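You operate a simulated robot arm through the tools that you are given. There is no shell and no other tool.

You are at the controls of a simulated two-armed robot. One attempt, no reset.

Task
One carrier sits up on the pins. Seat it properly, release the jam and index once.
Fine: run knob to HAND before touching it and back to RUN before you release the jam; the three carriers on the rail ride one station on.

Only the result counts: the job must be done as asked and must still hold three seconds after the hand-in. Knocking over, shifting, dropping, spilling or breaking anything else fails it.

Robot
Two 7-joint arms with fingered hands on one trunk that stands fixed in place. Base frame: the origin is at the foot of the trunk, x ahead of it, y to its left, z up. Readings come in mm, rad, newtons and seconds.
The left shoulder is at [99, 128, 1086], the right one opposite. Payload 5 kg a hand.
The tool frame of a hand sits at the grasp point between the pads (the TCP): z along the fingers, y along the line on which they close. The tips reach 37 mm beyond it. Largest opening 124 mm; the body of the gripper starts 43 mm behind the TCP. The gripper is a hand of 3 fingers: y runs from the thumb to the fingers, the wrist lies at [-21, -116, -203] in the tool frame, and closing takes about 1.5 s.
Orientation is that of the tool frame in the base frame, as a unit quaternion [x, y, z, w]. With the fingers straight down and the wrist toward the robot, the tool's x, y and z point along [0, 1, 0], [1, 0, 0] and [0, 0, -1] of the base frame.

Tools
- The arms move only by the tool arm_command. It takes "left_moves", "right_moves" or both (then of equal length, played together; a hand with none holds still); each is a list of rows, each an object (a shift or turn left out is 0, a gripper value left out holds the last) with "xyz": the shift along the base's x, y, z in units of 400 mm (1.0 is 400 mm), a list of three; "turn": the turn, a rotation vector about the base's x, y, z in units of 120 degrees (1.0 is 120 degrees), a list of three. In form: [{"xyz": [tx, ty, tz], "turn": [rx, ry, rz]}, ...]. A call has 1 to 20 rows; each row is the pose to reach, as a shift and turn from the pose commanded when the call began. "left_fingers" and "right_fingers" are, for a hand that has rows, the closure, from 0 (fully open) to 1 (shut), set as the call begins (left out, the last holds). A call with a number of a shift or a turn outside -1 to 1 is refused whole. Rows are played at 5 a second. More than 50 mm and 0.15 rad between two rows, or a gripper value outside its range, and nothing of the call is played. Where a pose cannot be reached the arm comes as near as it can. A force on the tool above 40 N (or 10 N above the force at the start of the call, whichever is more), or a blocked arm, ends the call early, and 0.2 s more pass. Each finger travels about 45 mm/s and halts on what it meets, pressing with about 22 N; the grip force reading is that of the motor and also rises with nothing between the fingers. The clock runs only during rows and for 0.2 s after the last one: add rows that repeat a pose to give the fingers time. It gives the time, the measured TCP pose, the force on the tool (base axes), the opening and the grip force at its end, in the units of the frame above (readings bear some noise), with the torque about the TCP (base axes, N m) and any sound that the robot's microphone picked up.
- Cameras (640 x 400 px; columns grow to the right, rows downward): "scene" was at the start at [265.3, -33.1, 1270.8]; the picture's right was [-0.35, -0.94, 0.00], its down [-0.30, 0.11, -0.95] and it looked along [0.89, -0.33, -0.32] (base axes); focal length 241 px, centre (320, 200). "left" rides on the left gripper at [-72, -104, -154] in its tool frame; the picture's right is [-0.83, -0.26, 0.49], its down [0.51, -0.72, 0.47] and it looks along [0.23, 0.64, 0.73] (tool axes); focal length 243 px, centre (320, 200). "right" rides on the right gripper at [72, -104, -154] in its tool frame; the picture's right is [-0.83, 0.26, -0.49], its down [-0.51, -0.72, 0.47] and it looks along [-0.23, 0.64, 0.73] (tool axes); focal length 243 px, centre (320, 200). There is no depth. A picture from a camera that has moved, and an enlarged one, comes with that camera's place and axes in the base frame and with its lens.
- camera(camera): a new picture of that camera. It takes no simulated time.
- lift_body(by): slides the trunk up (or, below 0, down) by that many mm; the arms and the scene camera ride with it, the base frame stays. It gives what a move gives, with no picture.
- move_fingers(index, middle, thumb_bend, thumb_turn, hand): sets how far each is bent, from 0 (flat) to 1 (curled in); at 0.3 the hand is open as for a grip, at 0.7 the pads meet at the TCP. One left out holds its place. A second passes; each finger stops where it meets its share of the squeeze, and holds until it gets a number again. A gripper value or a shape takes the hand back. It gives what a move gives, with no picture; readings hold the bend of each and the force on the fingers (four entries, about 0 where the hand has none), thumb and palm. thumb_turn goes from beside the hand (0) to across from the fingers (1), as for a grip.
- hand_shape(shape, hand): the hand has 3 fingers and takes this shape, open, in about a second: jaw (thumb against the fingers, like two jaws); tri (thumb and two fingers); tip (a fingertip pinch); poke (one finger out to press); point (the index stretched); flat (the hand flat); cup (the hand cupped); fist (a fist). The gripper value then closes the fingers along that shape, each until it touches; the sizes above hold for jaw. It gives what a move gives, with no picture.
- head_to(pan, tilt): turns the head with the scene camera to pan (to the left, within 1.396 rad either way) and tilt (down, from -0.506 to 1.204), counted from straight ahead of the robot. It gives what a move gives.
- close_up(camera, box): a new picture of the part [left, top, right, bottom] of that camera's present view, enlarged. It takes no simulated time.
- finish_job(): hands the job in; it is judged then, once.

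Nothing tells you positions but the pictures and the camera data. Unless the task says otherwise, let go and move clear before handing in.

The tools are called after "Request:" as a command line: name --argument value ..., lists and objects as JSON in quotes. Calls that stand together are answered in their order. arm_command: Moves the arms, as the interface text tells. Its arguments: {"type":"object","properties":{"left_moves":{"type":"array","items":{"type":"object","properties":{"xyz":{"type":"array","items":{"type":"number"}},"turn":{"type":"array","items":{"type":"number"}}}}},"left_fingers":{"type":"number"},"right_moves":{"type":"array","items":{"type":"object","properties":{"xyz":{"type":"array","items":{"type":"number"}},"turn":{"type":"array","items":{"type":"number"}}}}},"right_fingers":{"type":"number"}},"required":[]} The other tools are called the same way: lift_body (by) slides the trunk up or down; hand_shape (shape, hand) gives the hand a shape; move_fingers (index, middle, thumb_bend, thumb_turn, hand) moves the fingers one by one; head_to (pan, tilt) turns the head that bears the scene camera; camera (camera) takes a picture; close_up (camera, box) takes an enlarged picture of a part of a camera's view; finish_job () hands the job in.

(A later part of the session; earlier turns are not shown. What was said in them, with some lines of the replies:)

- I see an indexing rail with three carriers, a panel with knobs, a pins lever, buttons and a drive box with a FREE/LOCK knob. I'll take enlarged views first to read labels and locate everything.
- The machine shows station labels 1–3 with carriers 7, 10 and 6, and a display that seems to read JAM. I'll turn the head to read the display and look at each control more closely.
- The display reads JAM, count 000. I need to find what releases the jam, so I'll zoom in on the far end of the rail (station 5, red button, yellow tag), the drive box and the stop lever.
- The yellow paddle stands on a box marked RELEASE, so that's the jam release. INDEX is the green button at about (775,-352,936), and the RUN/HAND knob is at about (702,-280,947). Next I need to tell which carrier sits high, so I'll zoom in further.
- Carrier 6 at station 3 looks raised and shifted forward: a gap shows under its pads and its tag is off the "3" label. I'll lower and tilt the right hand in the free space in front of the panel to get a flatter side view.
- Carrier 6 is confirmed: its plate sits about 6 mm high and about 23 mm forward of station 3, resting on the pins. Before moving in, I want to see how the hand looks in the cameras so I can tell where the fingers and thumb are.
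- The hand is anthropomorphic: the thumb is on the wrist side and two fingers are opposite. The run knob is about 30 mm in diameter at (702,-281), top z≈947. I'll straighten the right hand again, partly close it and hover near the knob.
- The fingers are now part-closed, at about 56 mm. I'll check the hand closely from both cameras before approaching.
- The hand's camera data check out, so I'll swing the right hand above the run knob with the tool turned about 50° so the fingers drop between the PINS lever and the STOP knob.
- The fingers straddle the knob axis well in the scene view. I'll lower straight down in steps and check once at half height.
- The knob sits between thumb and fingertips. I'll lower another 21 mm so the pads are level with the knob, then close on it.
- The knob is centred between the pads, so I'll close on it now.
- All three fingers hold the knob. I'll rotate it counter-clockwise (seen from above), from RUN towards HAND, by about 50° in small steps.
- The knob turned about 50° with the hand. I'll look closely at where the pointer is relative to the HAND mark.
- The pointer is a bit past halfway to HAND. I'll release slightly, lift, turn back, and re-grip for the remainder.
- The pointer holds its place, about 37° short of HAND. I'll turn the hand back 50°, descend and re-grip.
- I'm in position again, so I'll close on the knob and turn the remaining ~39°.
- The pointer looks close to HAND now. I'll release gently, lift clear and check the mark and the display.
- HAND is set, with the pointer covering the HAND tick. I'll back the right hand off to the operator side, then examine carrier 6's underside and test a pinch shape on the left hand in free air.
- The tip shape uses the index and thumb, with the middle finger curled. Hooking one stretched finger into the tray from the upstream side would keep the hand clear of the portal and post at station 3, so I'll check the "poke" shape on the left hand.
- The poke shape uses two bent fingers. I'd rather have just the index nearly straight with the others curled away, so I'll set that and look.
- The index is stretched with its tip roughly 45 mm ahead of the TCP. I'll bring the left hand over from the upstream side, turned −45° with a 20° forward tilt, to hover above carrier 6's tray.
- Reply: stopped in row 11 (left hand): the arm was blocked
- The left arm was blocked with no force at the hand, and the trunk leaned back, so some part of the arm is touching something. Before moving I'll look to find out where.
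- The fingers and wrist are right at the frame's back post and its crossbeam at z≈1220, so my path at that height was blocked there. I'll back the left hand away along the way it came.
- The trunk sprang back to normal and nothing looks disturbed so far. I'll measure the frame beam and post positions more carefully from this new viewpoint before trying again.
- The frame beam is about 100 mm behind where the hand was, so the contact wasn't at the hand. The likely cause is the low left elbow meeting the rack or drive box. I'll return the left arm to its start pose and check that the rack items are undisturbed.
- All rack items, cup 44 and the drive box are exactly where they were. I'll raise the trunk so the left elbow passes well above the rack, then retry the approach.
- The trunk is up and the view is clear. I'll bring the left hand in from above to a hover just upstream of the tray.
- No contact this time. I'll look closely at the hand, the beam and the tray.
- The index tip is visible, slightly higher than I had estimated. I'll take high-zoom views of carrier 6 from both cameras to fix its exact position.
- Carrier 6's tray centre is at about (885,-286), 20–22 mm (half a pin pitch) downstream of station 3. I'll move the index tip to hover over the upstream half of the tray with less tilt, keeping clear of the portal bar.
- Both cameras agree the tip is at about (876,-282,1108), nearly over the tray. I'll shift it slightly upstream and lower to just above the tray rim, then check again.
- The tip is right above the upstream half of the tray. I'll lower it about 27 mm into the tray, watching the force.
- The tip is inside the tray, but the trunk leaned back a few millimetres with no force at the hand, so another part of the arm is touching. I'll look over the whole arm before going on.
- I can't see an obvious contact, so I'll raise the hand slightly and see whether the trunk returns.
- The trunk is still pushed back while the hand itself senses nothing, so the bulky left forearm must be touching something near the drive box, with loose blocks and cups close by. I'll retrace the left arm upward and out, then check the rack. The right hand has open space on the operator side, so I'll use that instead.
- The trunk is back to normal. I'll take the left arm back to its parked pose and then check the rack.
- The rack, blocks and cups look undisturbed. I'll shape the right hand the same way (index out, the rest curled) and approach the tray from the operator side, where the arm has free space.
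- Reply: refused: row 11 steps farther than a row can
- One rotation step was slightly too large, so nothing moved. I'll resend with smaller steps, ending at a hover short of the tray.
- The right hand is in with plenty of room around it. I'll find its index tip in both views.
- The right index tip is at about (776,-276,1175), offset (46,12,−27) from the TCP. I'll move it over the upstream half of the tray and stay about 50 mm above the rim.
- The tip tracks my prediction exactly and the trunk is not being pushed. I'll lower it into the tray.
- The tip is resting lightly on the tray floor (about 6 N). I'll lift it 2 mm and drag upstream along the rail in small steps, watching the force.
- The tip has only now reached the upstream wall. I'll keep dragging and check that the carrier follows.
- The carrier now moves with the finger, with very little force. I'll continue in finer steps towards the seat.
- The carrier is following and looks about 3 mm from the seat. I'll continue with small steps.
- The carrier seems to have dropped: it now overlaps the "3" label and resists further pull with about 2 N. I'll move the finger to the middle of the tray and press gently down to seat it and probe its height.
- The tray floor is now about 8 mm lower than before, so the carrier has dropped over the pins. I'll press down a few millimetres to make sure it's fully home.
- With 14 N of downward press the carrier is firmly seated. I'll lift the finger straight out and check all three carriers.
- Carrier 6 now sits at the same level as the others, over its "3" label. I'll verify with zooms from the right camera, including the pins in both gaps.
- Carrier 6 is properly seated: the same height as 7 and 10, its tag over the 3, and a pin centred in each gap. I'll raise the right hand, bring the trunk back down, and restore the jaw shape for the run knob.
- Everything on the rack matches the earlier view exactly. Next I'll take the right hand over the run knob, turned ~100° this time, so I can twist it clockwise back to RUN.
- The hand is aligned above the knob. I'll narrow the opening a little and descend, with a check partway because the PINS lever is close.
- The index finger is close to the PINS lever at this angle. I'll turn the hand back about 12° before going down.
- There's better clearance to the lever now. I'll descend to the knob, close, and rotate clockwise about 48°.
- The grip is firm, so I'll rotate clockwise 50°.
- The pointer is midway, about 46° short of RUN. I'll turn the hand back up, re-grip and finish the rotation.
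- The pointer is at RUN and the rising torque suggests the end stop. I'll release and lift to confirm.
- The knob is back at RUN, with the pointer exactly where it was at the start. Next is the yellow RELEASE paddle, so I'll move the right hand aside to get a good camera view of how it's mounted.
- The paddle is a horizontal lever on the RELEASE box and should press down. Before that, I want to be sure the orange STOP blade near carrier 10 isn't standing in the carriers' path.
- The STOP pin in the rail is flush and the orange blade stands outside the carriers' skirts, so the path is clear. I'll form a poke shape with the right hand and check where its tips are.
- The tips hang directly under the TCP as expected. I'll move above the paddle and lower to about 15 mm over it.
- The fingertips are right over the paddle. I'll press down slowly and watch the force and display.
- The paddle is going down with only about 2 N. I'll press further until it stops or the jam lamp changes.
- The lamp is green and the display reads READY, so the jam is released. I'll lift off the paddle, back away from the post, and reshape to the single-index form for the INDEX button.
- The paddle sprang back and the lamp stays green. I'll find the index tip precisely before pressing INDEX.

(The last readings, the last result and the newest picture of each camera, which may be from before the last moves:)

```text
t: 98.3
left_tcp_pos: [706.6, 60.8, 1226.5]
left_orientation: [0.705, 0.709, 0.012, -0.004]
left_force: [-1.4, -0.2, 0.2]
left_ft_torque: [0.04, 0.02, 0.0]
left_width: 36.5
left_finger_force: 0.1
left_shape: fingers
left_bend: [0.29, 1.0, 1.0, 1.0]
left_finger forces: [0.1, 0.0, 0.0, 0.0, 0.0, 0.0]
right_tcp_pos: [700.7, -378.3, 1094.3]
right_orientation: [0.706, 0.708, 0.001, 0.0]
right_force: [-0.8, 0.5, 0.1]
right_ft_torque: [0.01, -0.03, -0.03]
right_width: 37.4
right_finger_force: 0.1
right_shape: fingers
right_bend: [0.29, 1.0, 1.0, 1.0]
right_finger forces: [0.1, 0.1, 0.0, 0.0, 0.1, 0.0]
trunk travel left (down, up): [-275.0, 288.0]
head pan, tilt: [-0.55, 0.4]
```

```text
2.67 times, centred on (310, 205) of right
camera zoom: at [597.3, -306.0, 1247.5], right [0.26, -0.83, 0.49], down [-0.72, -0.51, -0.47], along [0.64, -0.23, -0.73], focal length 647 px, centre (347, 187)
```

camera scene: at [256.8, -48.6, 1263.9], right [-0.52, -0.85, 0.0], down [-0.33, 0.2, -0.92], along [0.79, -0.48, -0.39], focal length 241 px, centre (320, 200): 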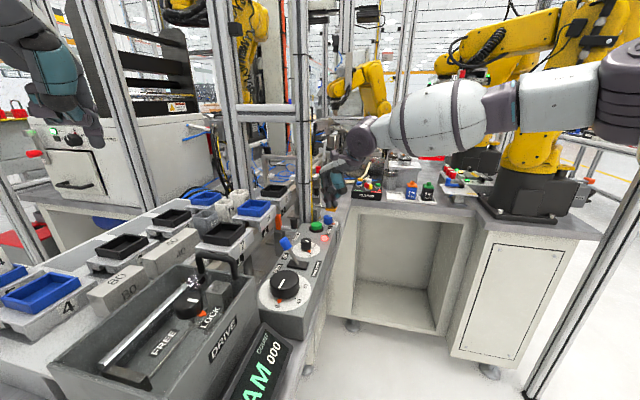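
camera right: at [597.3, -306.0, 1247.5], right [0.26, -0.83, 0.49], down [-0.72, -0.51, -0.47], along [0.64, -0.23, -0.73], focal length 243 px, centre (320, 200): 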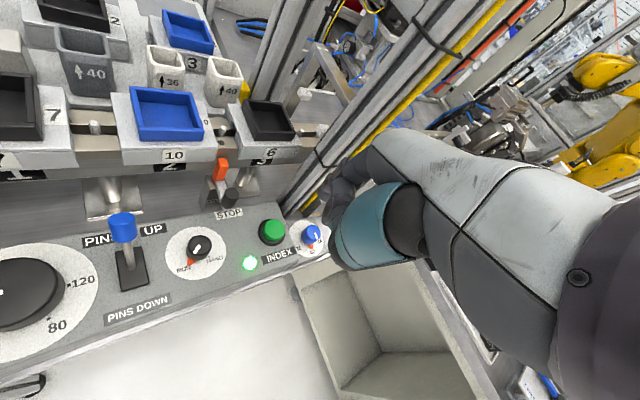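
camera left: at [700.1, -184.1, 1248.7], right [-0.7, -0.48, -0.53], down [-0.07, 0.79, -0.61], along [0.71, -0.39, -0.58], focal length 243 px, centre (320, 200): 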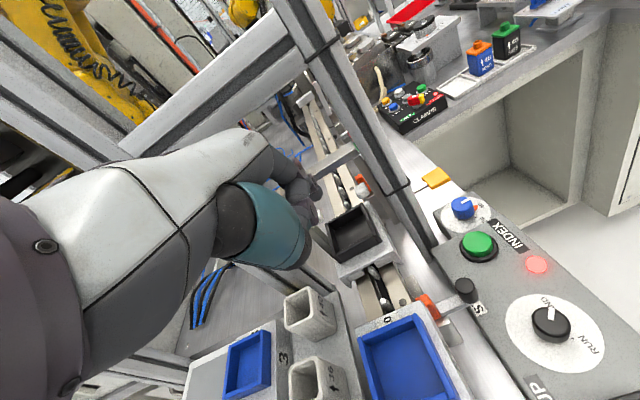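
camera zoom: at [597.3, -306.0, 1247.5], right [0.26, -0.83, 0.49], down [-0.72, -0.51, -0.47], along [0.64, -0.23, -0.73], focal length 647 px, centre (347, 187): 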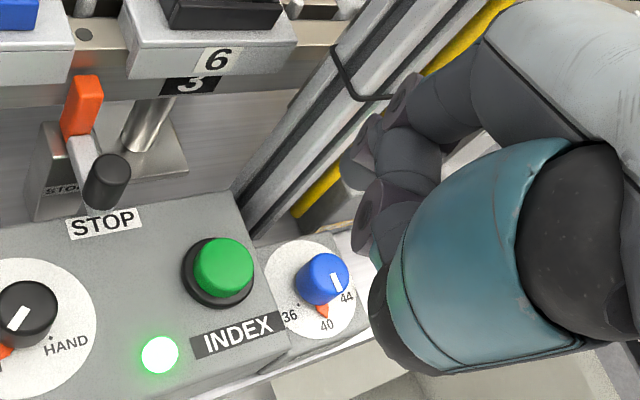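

The tip is offset (70,11,−34) from the TCP. I'll move it over the green button and hover about 15 mm above.

Request:
arm_command --right_moves '[{"xyz": [0.0108, 0.035, -0.04]}, {"xyz": [0.0108, 0.035, -0.1]}, {"xyz": [0.0108, 0.035, -0.17]}, {"xyz": [0.0108, 0.035, -0.24]}, {"xyz": [0.0108, 0.035, -0.255]}, {"xyz": [0.0108, 0.035, -0.255]}]'

Request:
close_up --camera "scene" --box '[290, 170, 350, 240]'

Request:
close_up --camera "right" --box '[230, 130, 390, 280]'

```text
t: 99.7
left_tcp_pos: [706.8, 60.5, 1225.5]
left_orientation: [0.705, 0.709, 0.012, -0.002]
left_force: [-0.5, 1.0, 0.0]
left_ft_torque: [-0.04, -0.01, 0.01]
left_width: 36.3
left_finger_force: 0.3
left_shape: fingers
left_bend: [0.29, 1.0, 1.0, 1.0]
left_finger forces: [0.0, 0.0, 0.0, 0.1, 0.0, 0.0]
right_tcp_pos: [707.3, -363.8, 989.5]
right_orientation: [0.705, 0.709, 0.0, 0.001]
right_force: [0.0, -0.2, 0.1]
right_ft_torque: [-0.01, 0.0, 0.0]
right_width: 37.1
right_finger_force: 0.2
right_shape: fingers
right_bend: [0.29, 1.0, 1.0, 1.0]
right_finger forces: [0.0, 0.1, 0.0, 0.0, 0.1, 0.0]
trunk travel left (down, up): [-275.0, 288.0]
head pan, tilt: [-0.55, 0.4]
```

```text
5.71 times, centred on (320, 205) of scene
camera zoom: at [257.2, -48.5, 1263.8], right [-0.52, -0.85, 0.0], down [-0.33, 0.2, -0.92], along [0.79, -0.48, -0.39], focal length 1379 px, centre (320, 171)
```

zoom: 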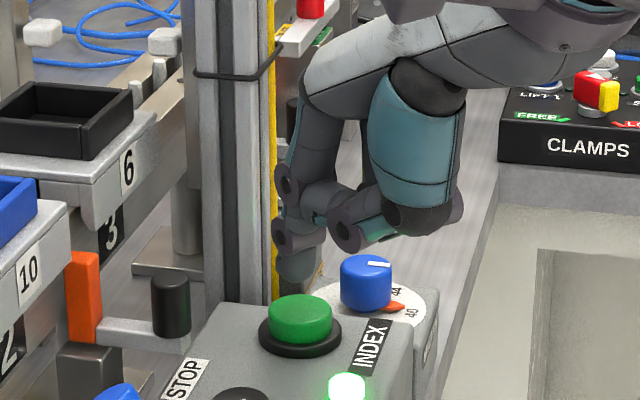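

```text
2.67 times, centred on (310, 205) of right
camera zoom: at [603.4, -290.7, 1144.4], right [0.26, -0.83, 0.49], down [-0.72, -0.51, -0.47], along [0.64, -0.23, -0.73], focal length 647 px, centre (347, 187)
```

zoom: 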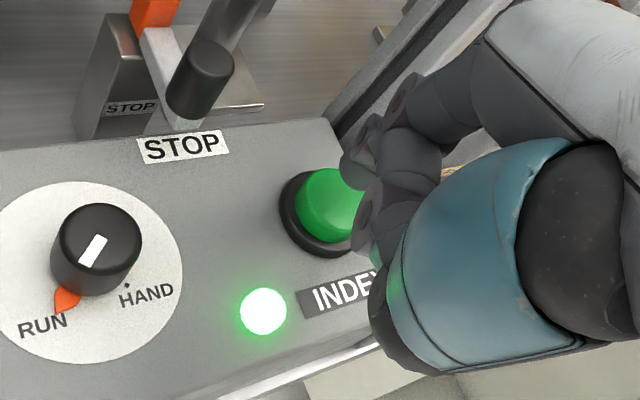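

The tip is aligned over the button in both views. I'll press straight down in small steps.

Request:
arm_command --right_moves '[{"xyz": [-0.004, 0, -0.02]}, {"xyz": [-0.004, 0, -0.035]}, {"xyz": [-0.004, 0, -0.045]}, {"xyz": [-0.004, 0, -0.052]}, {"xyz": [-0.004, 0, -0.052]}]'

Request:
close_up --camera "scene" --box '[290, 170, 350, 240]'

Request:
camera --camera "scene"

```text
t: 100.9
left_tcp_pos: [707.2, 61.6, 1226.4]
left_orientation: [0.705, 0.709, 0.013, -0.001]
left_force: [0.0, -0.2, 0.4]
left_ft_torque: [0.03, -0.01, 0.01]
left_width: 36.5
left_finger_force: 0.0
left_shape: fingers
left_bend: [0.29, 1.0, 1.0, 1.0]
left_finger forces: [0.0, 0.0, 0.0, 0.0, 0.0, 0.1]
right_tcp_pos: [706.7, -361.8, 970.5]
right_orientation: [0.706, 0.709, 0.0, 0.001]
right_force: [-1.1, -0.6, 0.4]
right_ft_torque: [-0.02, -0.06, -0.01]
right_width: 36.9
right_finger_force: 0.7
right_shape: fingers
right_bend: [0.29, 1.0, 1.0, 1.0]
right_finger forces: [1.2, 0.1, 0.1, 0.1, 0.0, 0.0]
trunk travel left (down, up): [-275.0, 288.0]
head pan, tilt: [-0.55, 0.4]
```

```text
5.71 times, centred on (320, 205) of scene
camera zoom: at [256.8, -48.7, 1263.8], right [-0.52, -0.85, 0.0], down [-0.33, 0.2, -0.92], along [0.79, -0.48, -0.39], focal length 1379 px, centre (320, 171)
```

zoom: 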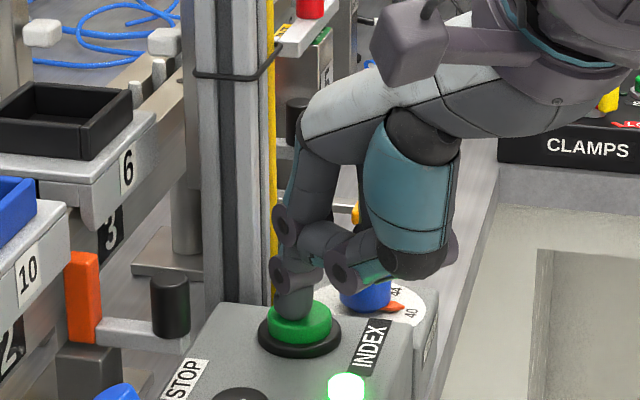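

```text
taken
camera scene: at [256.8, -48.7, 1263.8], right [-0.52, -0.85, 0.0], down [-0.33, 0.2, -0.92], along [0.79, -0.48, -0.39], focal length 241 px, centre (320, 200)
```

scene: 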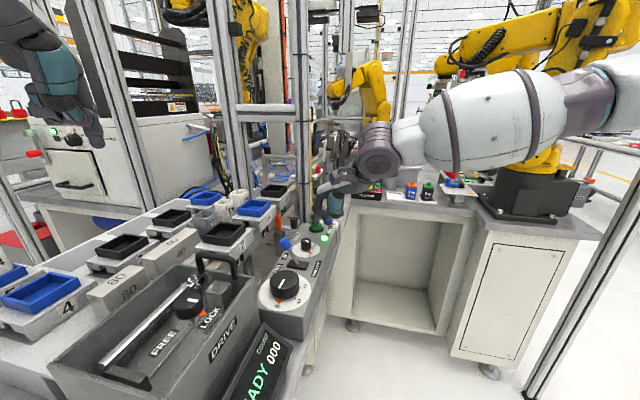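

The tip just touches the button (about 1 N). I'll press a few millimetres further, then come off it.

Request:
arm_command --right_moves '[{"xyz": [0, 0, -0.006]}, {"xyz": [0, 0, -0.012]}, {"xyz": [0, 0, -0.018]}, {"xyz": [0, 0, -0.018]}]'

Request:
close_up --camera "scene" --box '[200, 310, 320, 400]'

Request:
close_up --camera "scene" --box '[190, 170, 350, 270]'

```text
t: 101.9
left_tcp_pos: [706.6, 60.4, 1227.4]
left_orientation: [0.704, 0.71, 0.013, -0.002]
left_force: [0.8, -0.2, 0.8]
left_ft_torque: [0.04, 0.02, -0.01]
left_width: 36.4
left_finger_force: 0.0
left_shape: fingers
left_bend: [0.29, 1.0, 1.0, 1.0]
left_finger forces: [0.0, 0.0, 0.0, 0.0, 0.0, 0.1]
right_tcp_pos: [708.1, -361.8, 965.8]
right_orientation: [0.706, 0.709, 0.001, 0.001]
right_force: [-1.8, -0.2, 7.4]
right_ft_torque: [0.06, -0.49, -0.02]
right_width: 36.9
right_finger_force: 4.1
right_shape: fingers
right_bend: [0.29, 1.0, 1.0, 1.0]
right_finger forces: [7.9, 0.0, 0.1, 0.0, 0.0, 0.0]
trunk travel left (down, up): [-275.0, 288.0]
head pan, tilt: [-0.55, 0.4]
heard: click
```

```text
4.44 times, centred on (260, 355) of scene
camera zoom: at [256.0, -48.4, 1264.0], right [-0.52, -0.85, 0.0], down [-0.33, 0.2, -0.92], along [0.79, -0.48, -0.39], focal length 1073 px, centre (587, -489)
```

zoom: 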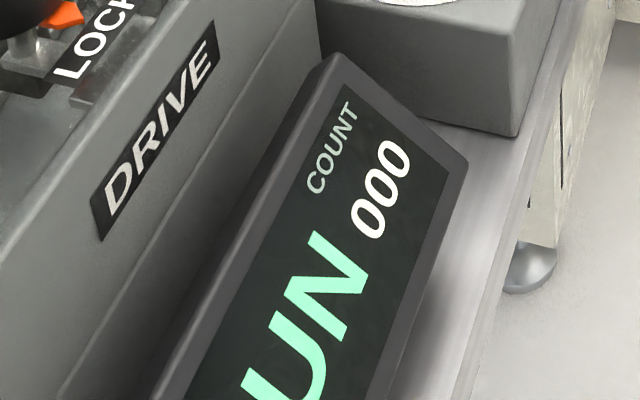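

```text
4.00 times, centred on (270, 220) of scene
camera zoom: at [256.0, -48.4, 1264.0], right [-0.52, -0.85, 0.0], down [-0.33, 0.2, -0.92], along [0.79, -0.48, -0.39], focal length 965 px, centre (520, 120)
```

zoom: 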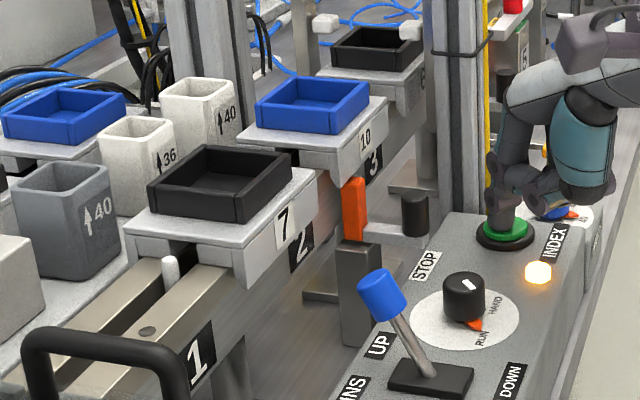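

A click was heard, the display shows RUN and the carriers are moving. I'll lift the finger off and let the index finish.

Request:
arm_command --right_moves '[{"xyz": [0, 0, 0.03]}, {"xyz": [0, 0, 0.08]}, {"xyz": [-0.03, 0, 0.14]}, {"xyz": [-0.06, -0.02, 0.2]}, {"xyz": [-0.12, -0.06, 0.26]}, {"xyz": [-0.2, -0.12, 0.3]}, {"xyz": [-0.28, -0.18, 0.3]}, {"xyz": [-0.28, -0.18, 0.3]}, {"xyz": [-0.28, -0.18, 0.3]}]'

Request:
close_up --camera "scene" --box '[200, 310, 320, 400]'

Request:
close_up --camera "scene" --box '[190, 170, 350, 270]'

Request:
camera --camera "right"

```text
t: 103.9
left_tcp_pos: [706.4, 59.3, 1225.1]
left_orientation: [0.705, 0.709, 0.013, -0.002]
left_force: [0.3, -0.6, -0.2]
left_ft_torque: [0.05, -0.01, -0.01]
left_width: 36.6
left_finger_force: 0.0
left_shape: fingers
left_bend: [0.29, 1.0, 1.0, 1.0]
left_finger forces: [0.0, 0.0, 0.0, 0.0, 0.1, 0.0]
right_tcp_pos: [592.6, -434.4, 1082.6]
right_orientation: [0.706, 0.708, 0.0, 0.001]
right_force: [0.0, -0.1, 0.5]
right_ft_torque: [0.04, 0.01, -0.02]
right_width: 36.8
right_finger_force: 0.0
right_shape: fingers
right_bend: [0.29, 1.0, 1.0, 1.0]
right_finger forces: [0.0, 0.0, 0.1, 0.0, 0.0, 0.0]
trunk travel left (down, up): [-275.0, 288.0]
head pan, tilt: [-0.55, 0.4]
```

```text
4.44 times, centred on (260, 355) of scene
camera zoom: at [256.6, -49.4, 1263.9], right [-0.52, -0.85, 0.0], down [-0.33, 0.2, -0.92], along [0.79, -0.48, -0.39], focal length 1073 px, centre (587, -489)
```

zoom: 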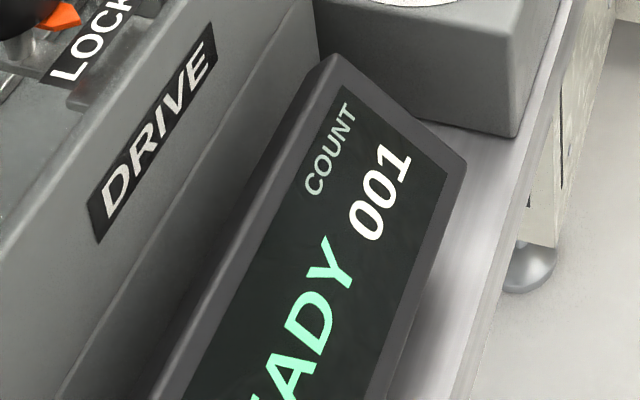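

```text
4.00 times, centred on (270, 220) of scene
camera zoom: at [256.6, -49.4, 1263.9], right [-0.52, -0.85, 0.0], down [-0.33, 0.2, -0.92], along [0.79, -0.48, -0.39], focal length 965 px, centre (520, 120)
```

zoom: 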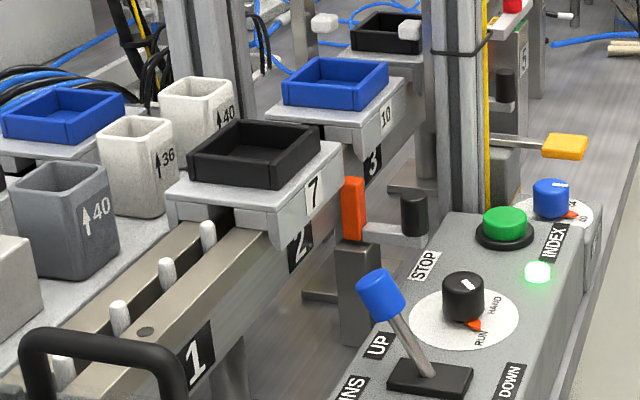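

```text
taken
camera right: at [489.3, -361.9, 1236.0], right [0.26, -0.83, 0.49], down [-0.72, -0.51, -0.47], along [0.64, -0.23, -0.73], focal length 243 px, centre (320, 200)
```

right: 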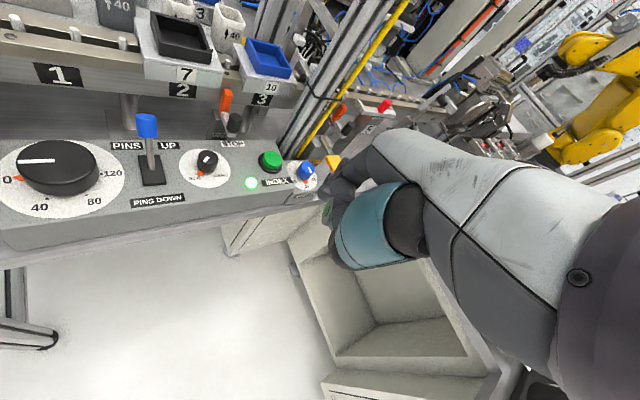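

The display shows READY with count 001, and the carriers have moved on to stations 2, 3 and 4. I'll check that all three sit properly, carrier 6 especially, and that nothing else has moved.

Request:
close_up --camera "right" --box '[140, 0, 400, 160]'

Request:
close_up --camera "scene" --box '[240, 165, 310, 225]'

Request:
head_to --pan -0.1 --tilt 0.75

Request:
close_up --camera "scene" --box '[130, 70, 450, 250]'

Request:
close_up --camera "scene" --box '[310, 50, 470, 150]'

```text
2.46 times, centred on (270, 80) of right
camera zoom: at [489.3, -361.9, 1236.0], right [0.26, -0.83, 0.49], down [-0.72, -0.51, -0.47], along [0.64, -0.23, -0.73], focal length 597 px, centre (443, 495)
```

zoom: 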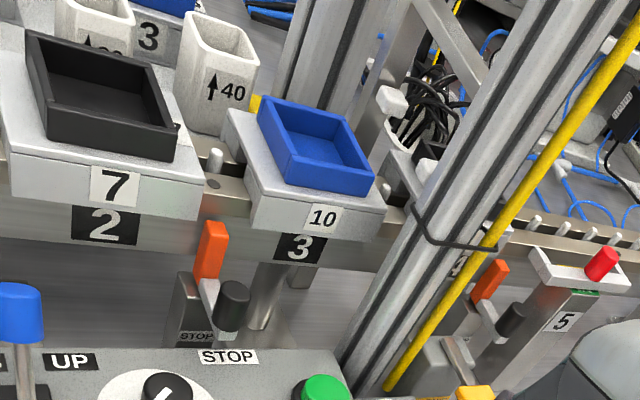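

```text
6.67 times, centred on (275, 195) of scene
camera zoom: at [256.6, -49.4, 1263.9], right [-0.52, -0.85, 0.0], down [-0.33, 0.2, -0.92], along [0.79, -0.48, -0.39], focal length 1609 px, centre (620, 233)
```

zoom: 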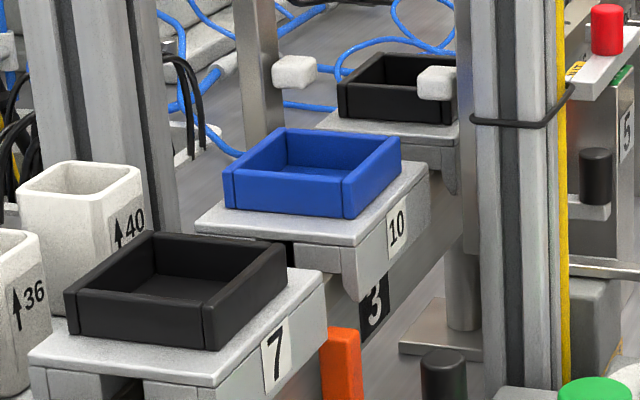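

```text
t: 104.8
left_tcp_pos: [706.8, 60.1, 1226.1]
left_orientation: [0.704, 0.71, 0.012, -0.002]
left_force: [0.5, 0.4, 0.4]
left_ft_torque: [-0.01, -0.01, -0.02]
left_width: 36.5
left_finger_force: 0.1
left_shape: fingers
left_bend: [0.29, 1.0, 1.0, 1.0]
left_finger forces: [0.0, 0.0, 0.0, 0.0, 0.0, 0.1]
right_tcp_pos: [592.5, -432.9, 1082.6]
right_orientation: [0.706, 0.708, 0.001, 0.001]
right_force: [0.3, -0.5, -0.5]
right_ft_torque: [0.0, 0.0, 0.01]
right_width: 37.0
right_finger_force: 0.0
right_shape: fingers
right_bend: [0.29, 1.0, 1.0, 1.0]
right_finger forces: [0.1, 0.0, 0.0, 0.0, 0.0, 0.1]
trunk travel left (down, up): [-275.0, 288.0]
head pan, tilt: [-0.099, 0.75]
```

```text
2.00 times, centred on (290, 160) of scene
camera zoom: at [260.4, -8.4, 1232.7], right [-0.1, -0.99, 0.0], down [-0.68, 0.07, -0.73], along [0.73, -0.07, -0.68], focal length 483 px, centre (380, 280)
```

zoom: 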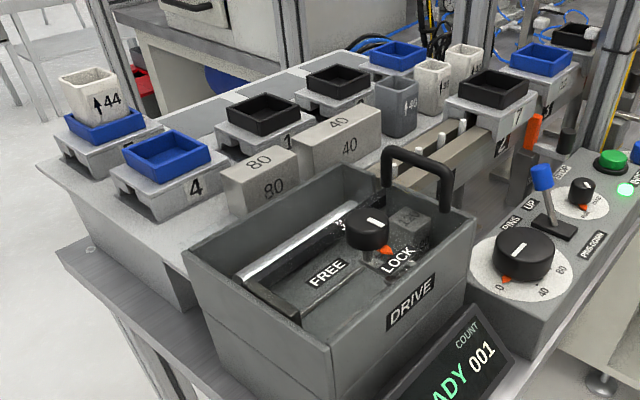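

```text
4.00 times, centred on (390, 100) of scene
camera zoom: at [260.4, -8.4, 1232.7], right [-0.1, -0.99, 0.0], down [-0.68, 0.07, -0.73], along [0.73, -0.07, -0.68], focal length 965 px, centre (40, 600)
```

zoom: 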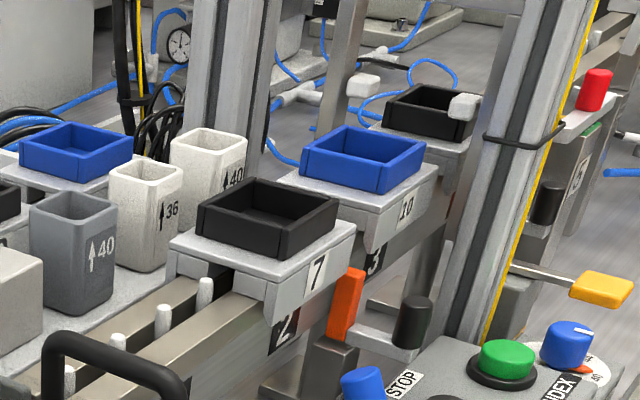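

The job looks complete. Carriers 7, 10 and 6 sit evenly at stations 2, 3 and 4, the display shows READY with count 001, the lamp is green and the knob is on RUN. Both hands are clear and the rack is unchanged, so I'm handing in.

Request:
finish_job

```text
The job is handed in.
```

The job is done and handed in. The display shows READY with count 001, and the lamp has gone from red to green.

- **Carrier 6:** it was the one sitting up on the pins, about 20 mm past station 3. I turned the run knob to HAND first, then slid the carrier back until it dropped over the pins and pressed it down.
- **Jam release:** I turned the knob back to RUN before pressing the yellow RELEASE paddle.
- **Index:** I pressed INDEX once. Carriers 7, 10 and 6 moved on one station each, to 2, 3 and 4, and look level.

**Left arm contact:** my first two tries at carrier 6 used the left arm, and part of it, probably the forearm, met something and pushed the trunk back both times. I backed the arm out and did the rest with the right hand. Before-and-after views show the carriers, blocks and cups on the rack and the drive box where they started.

Both hands were clear when I handed in.
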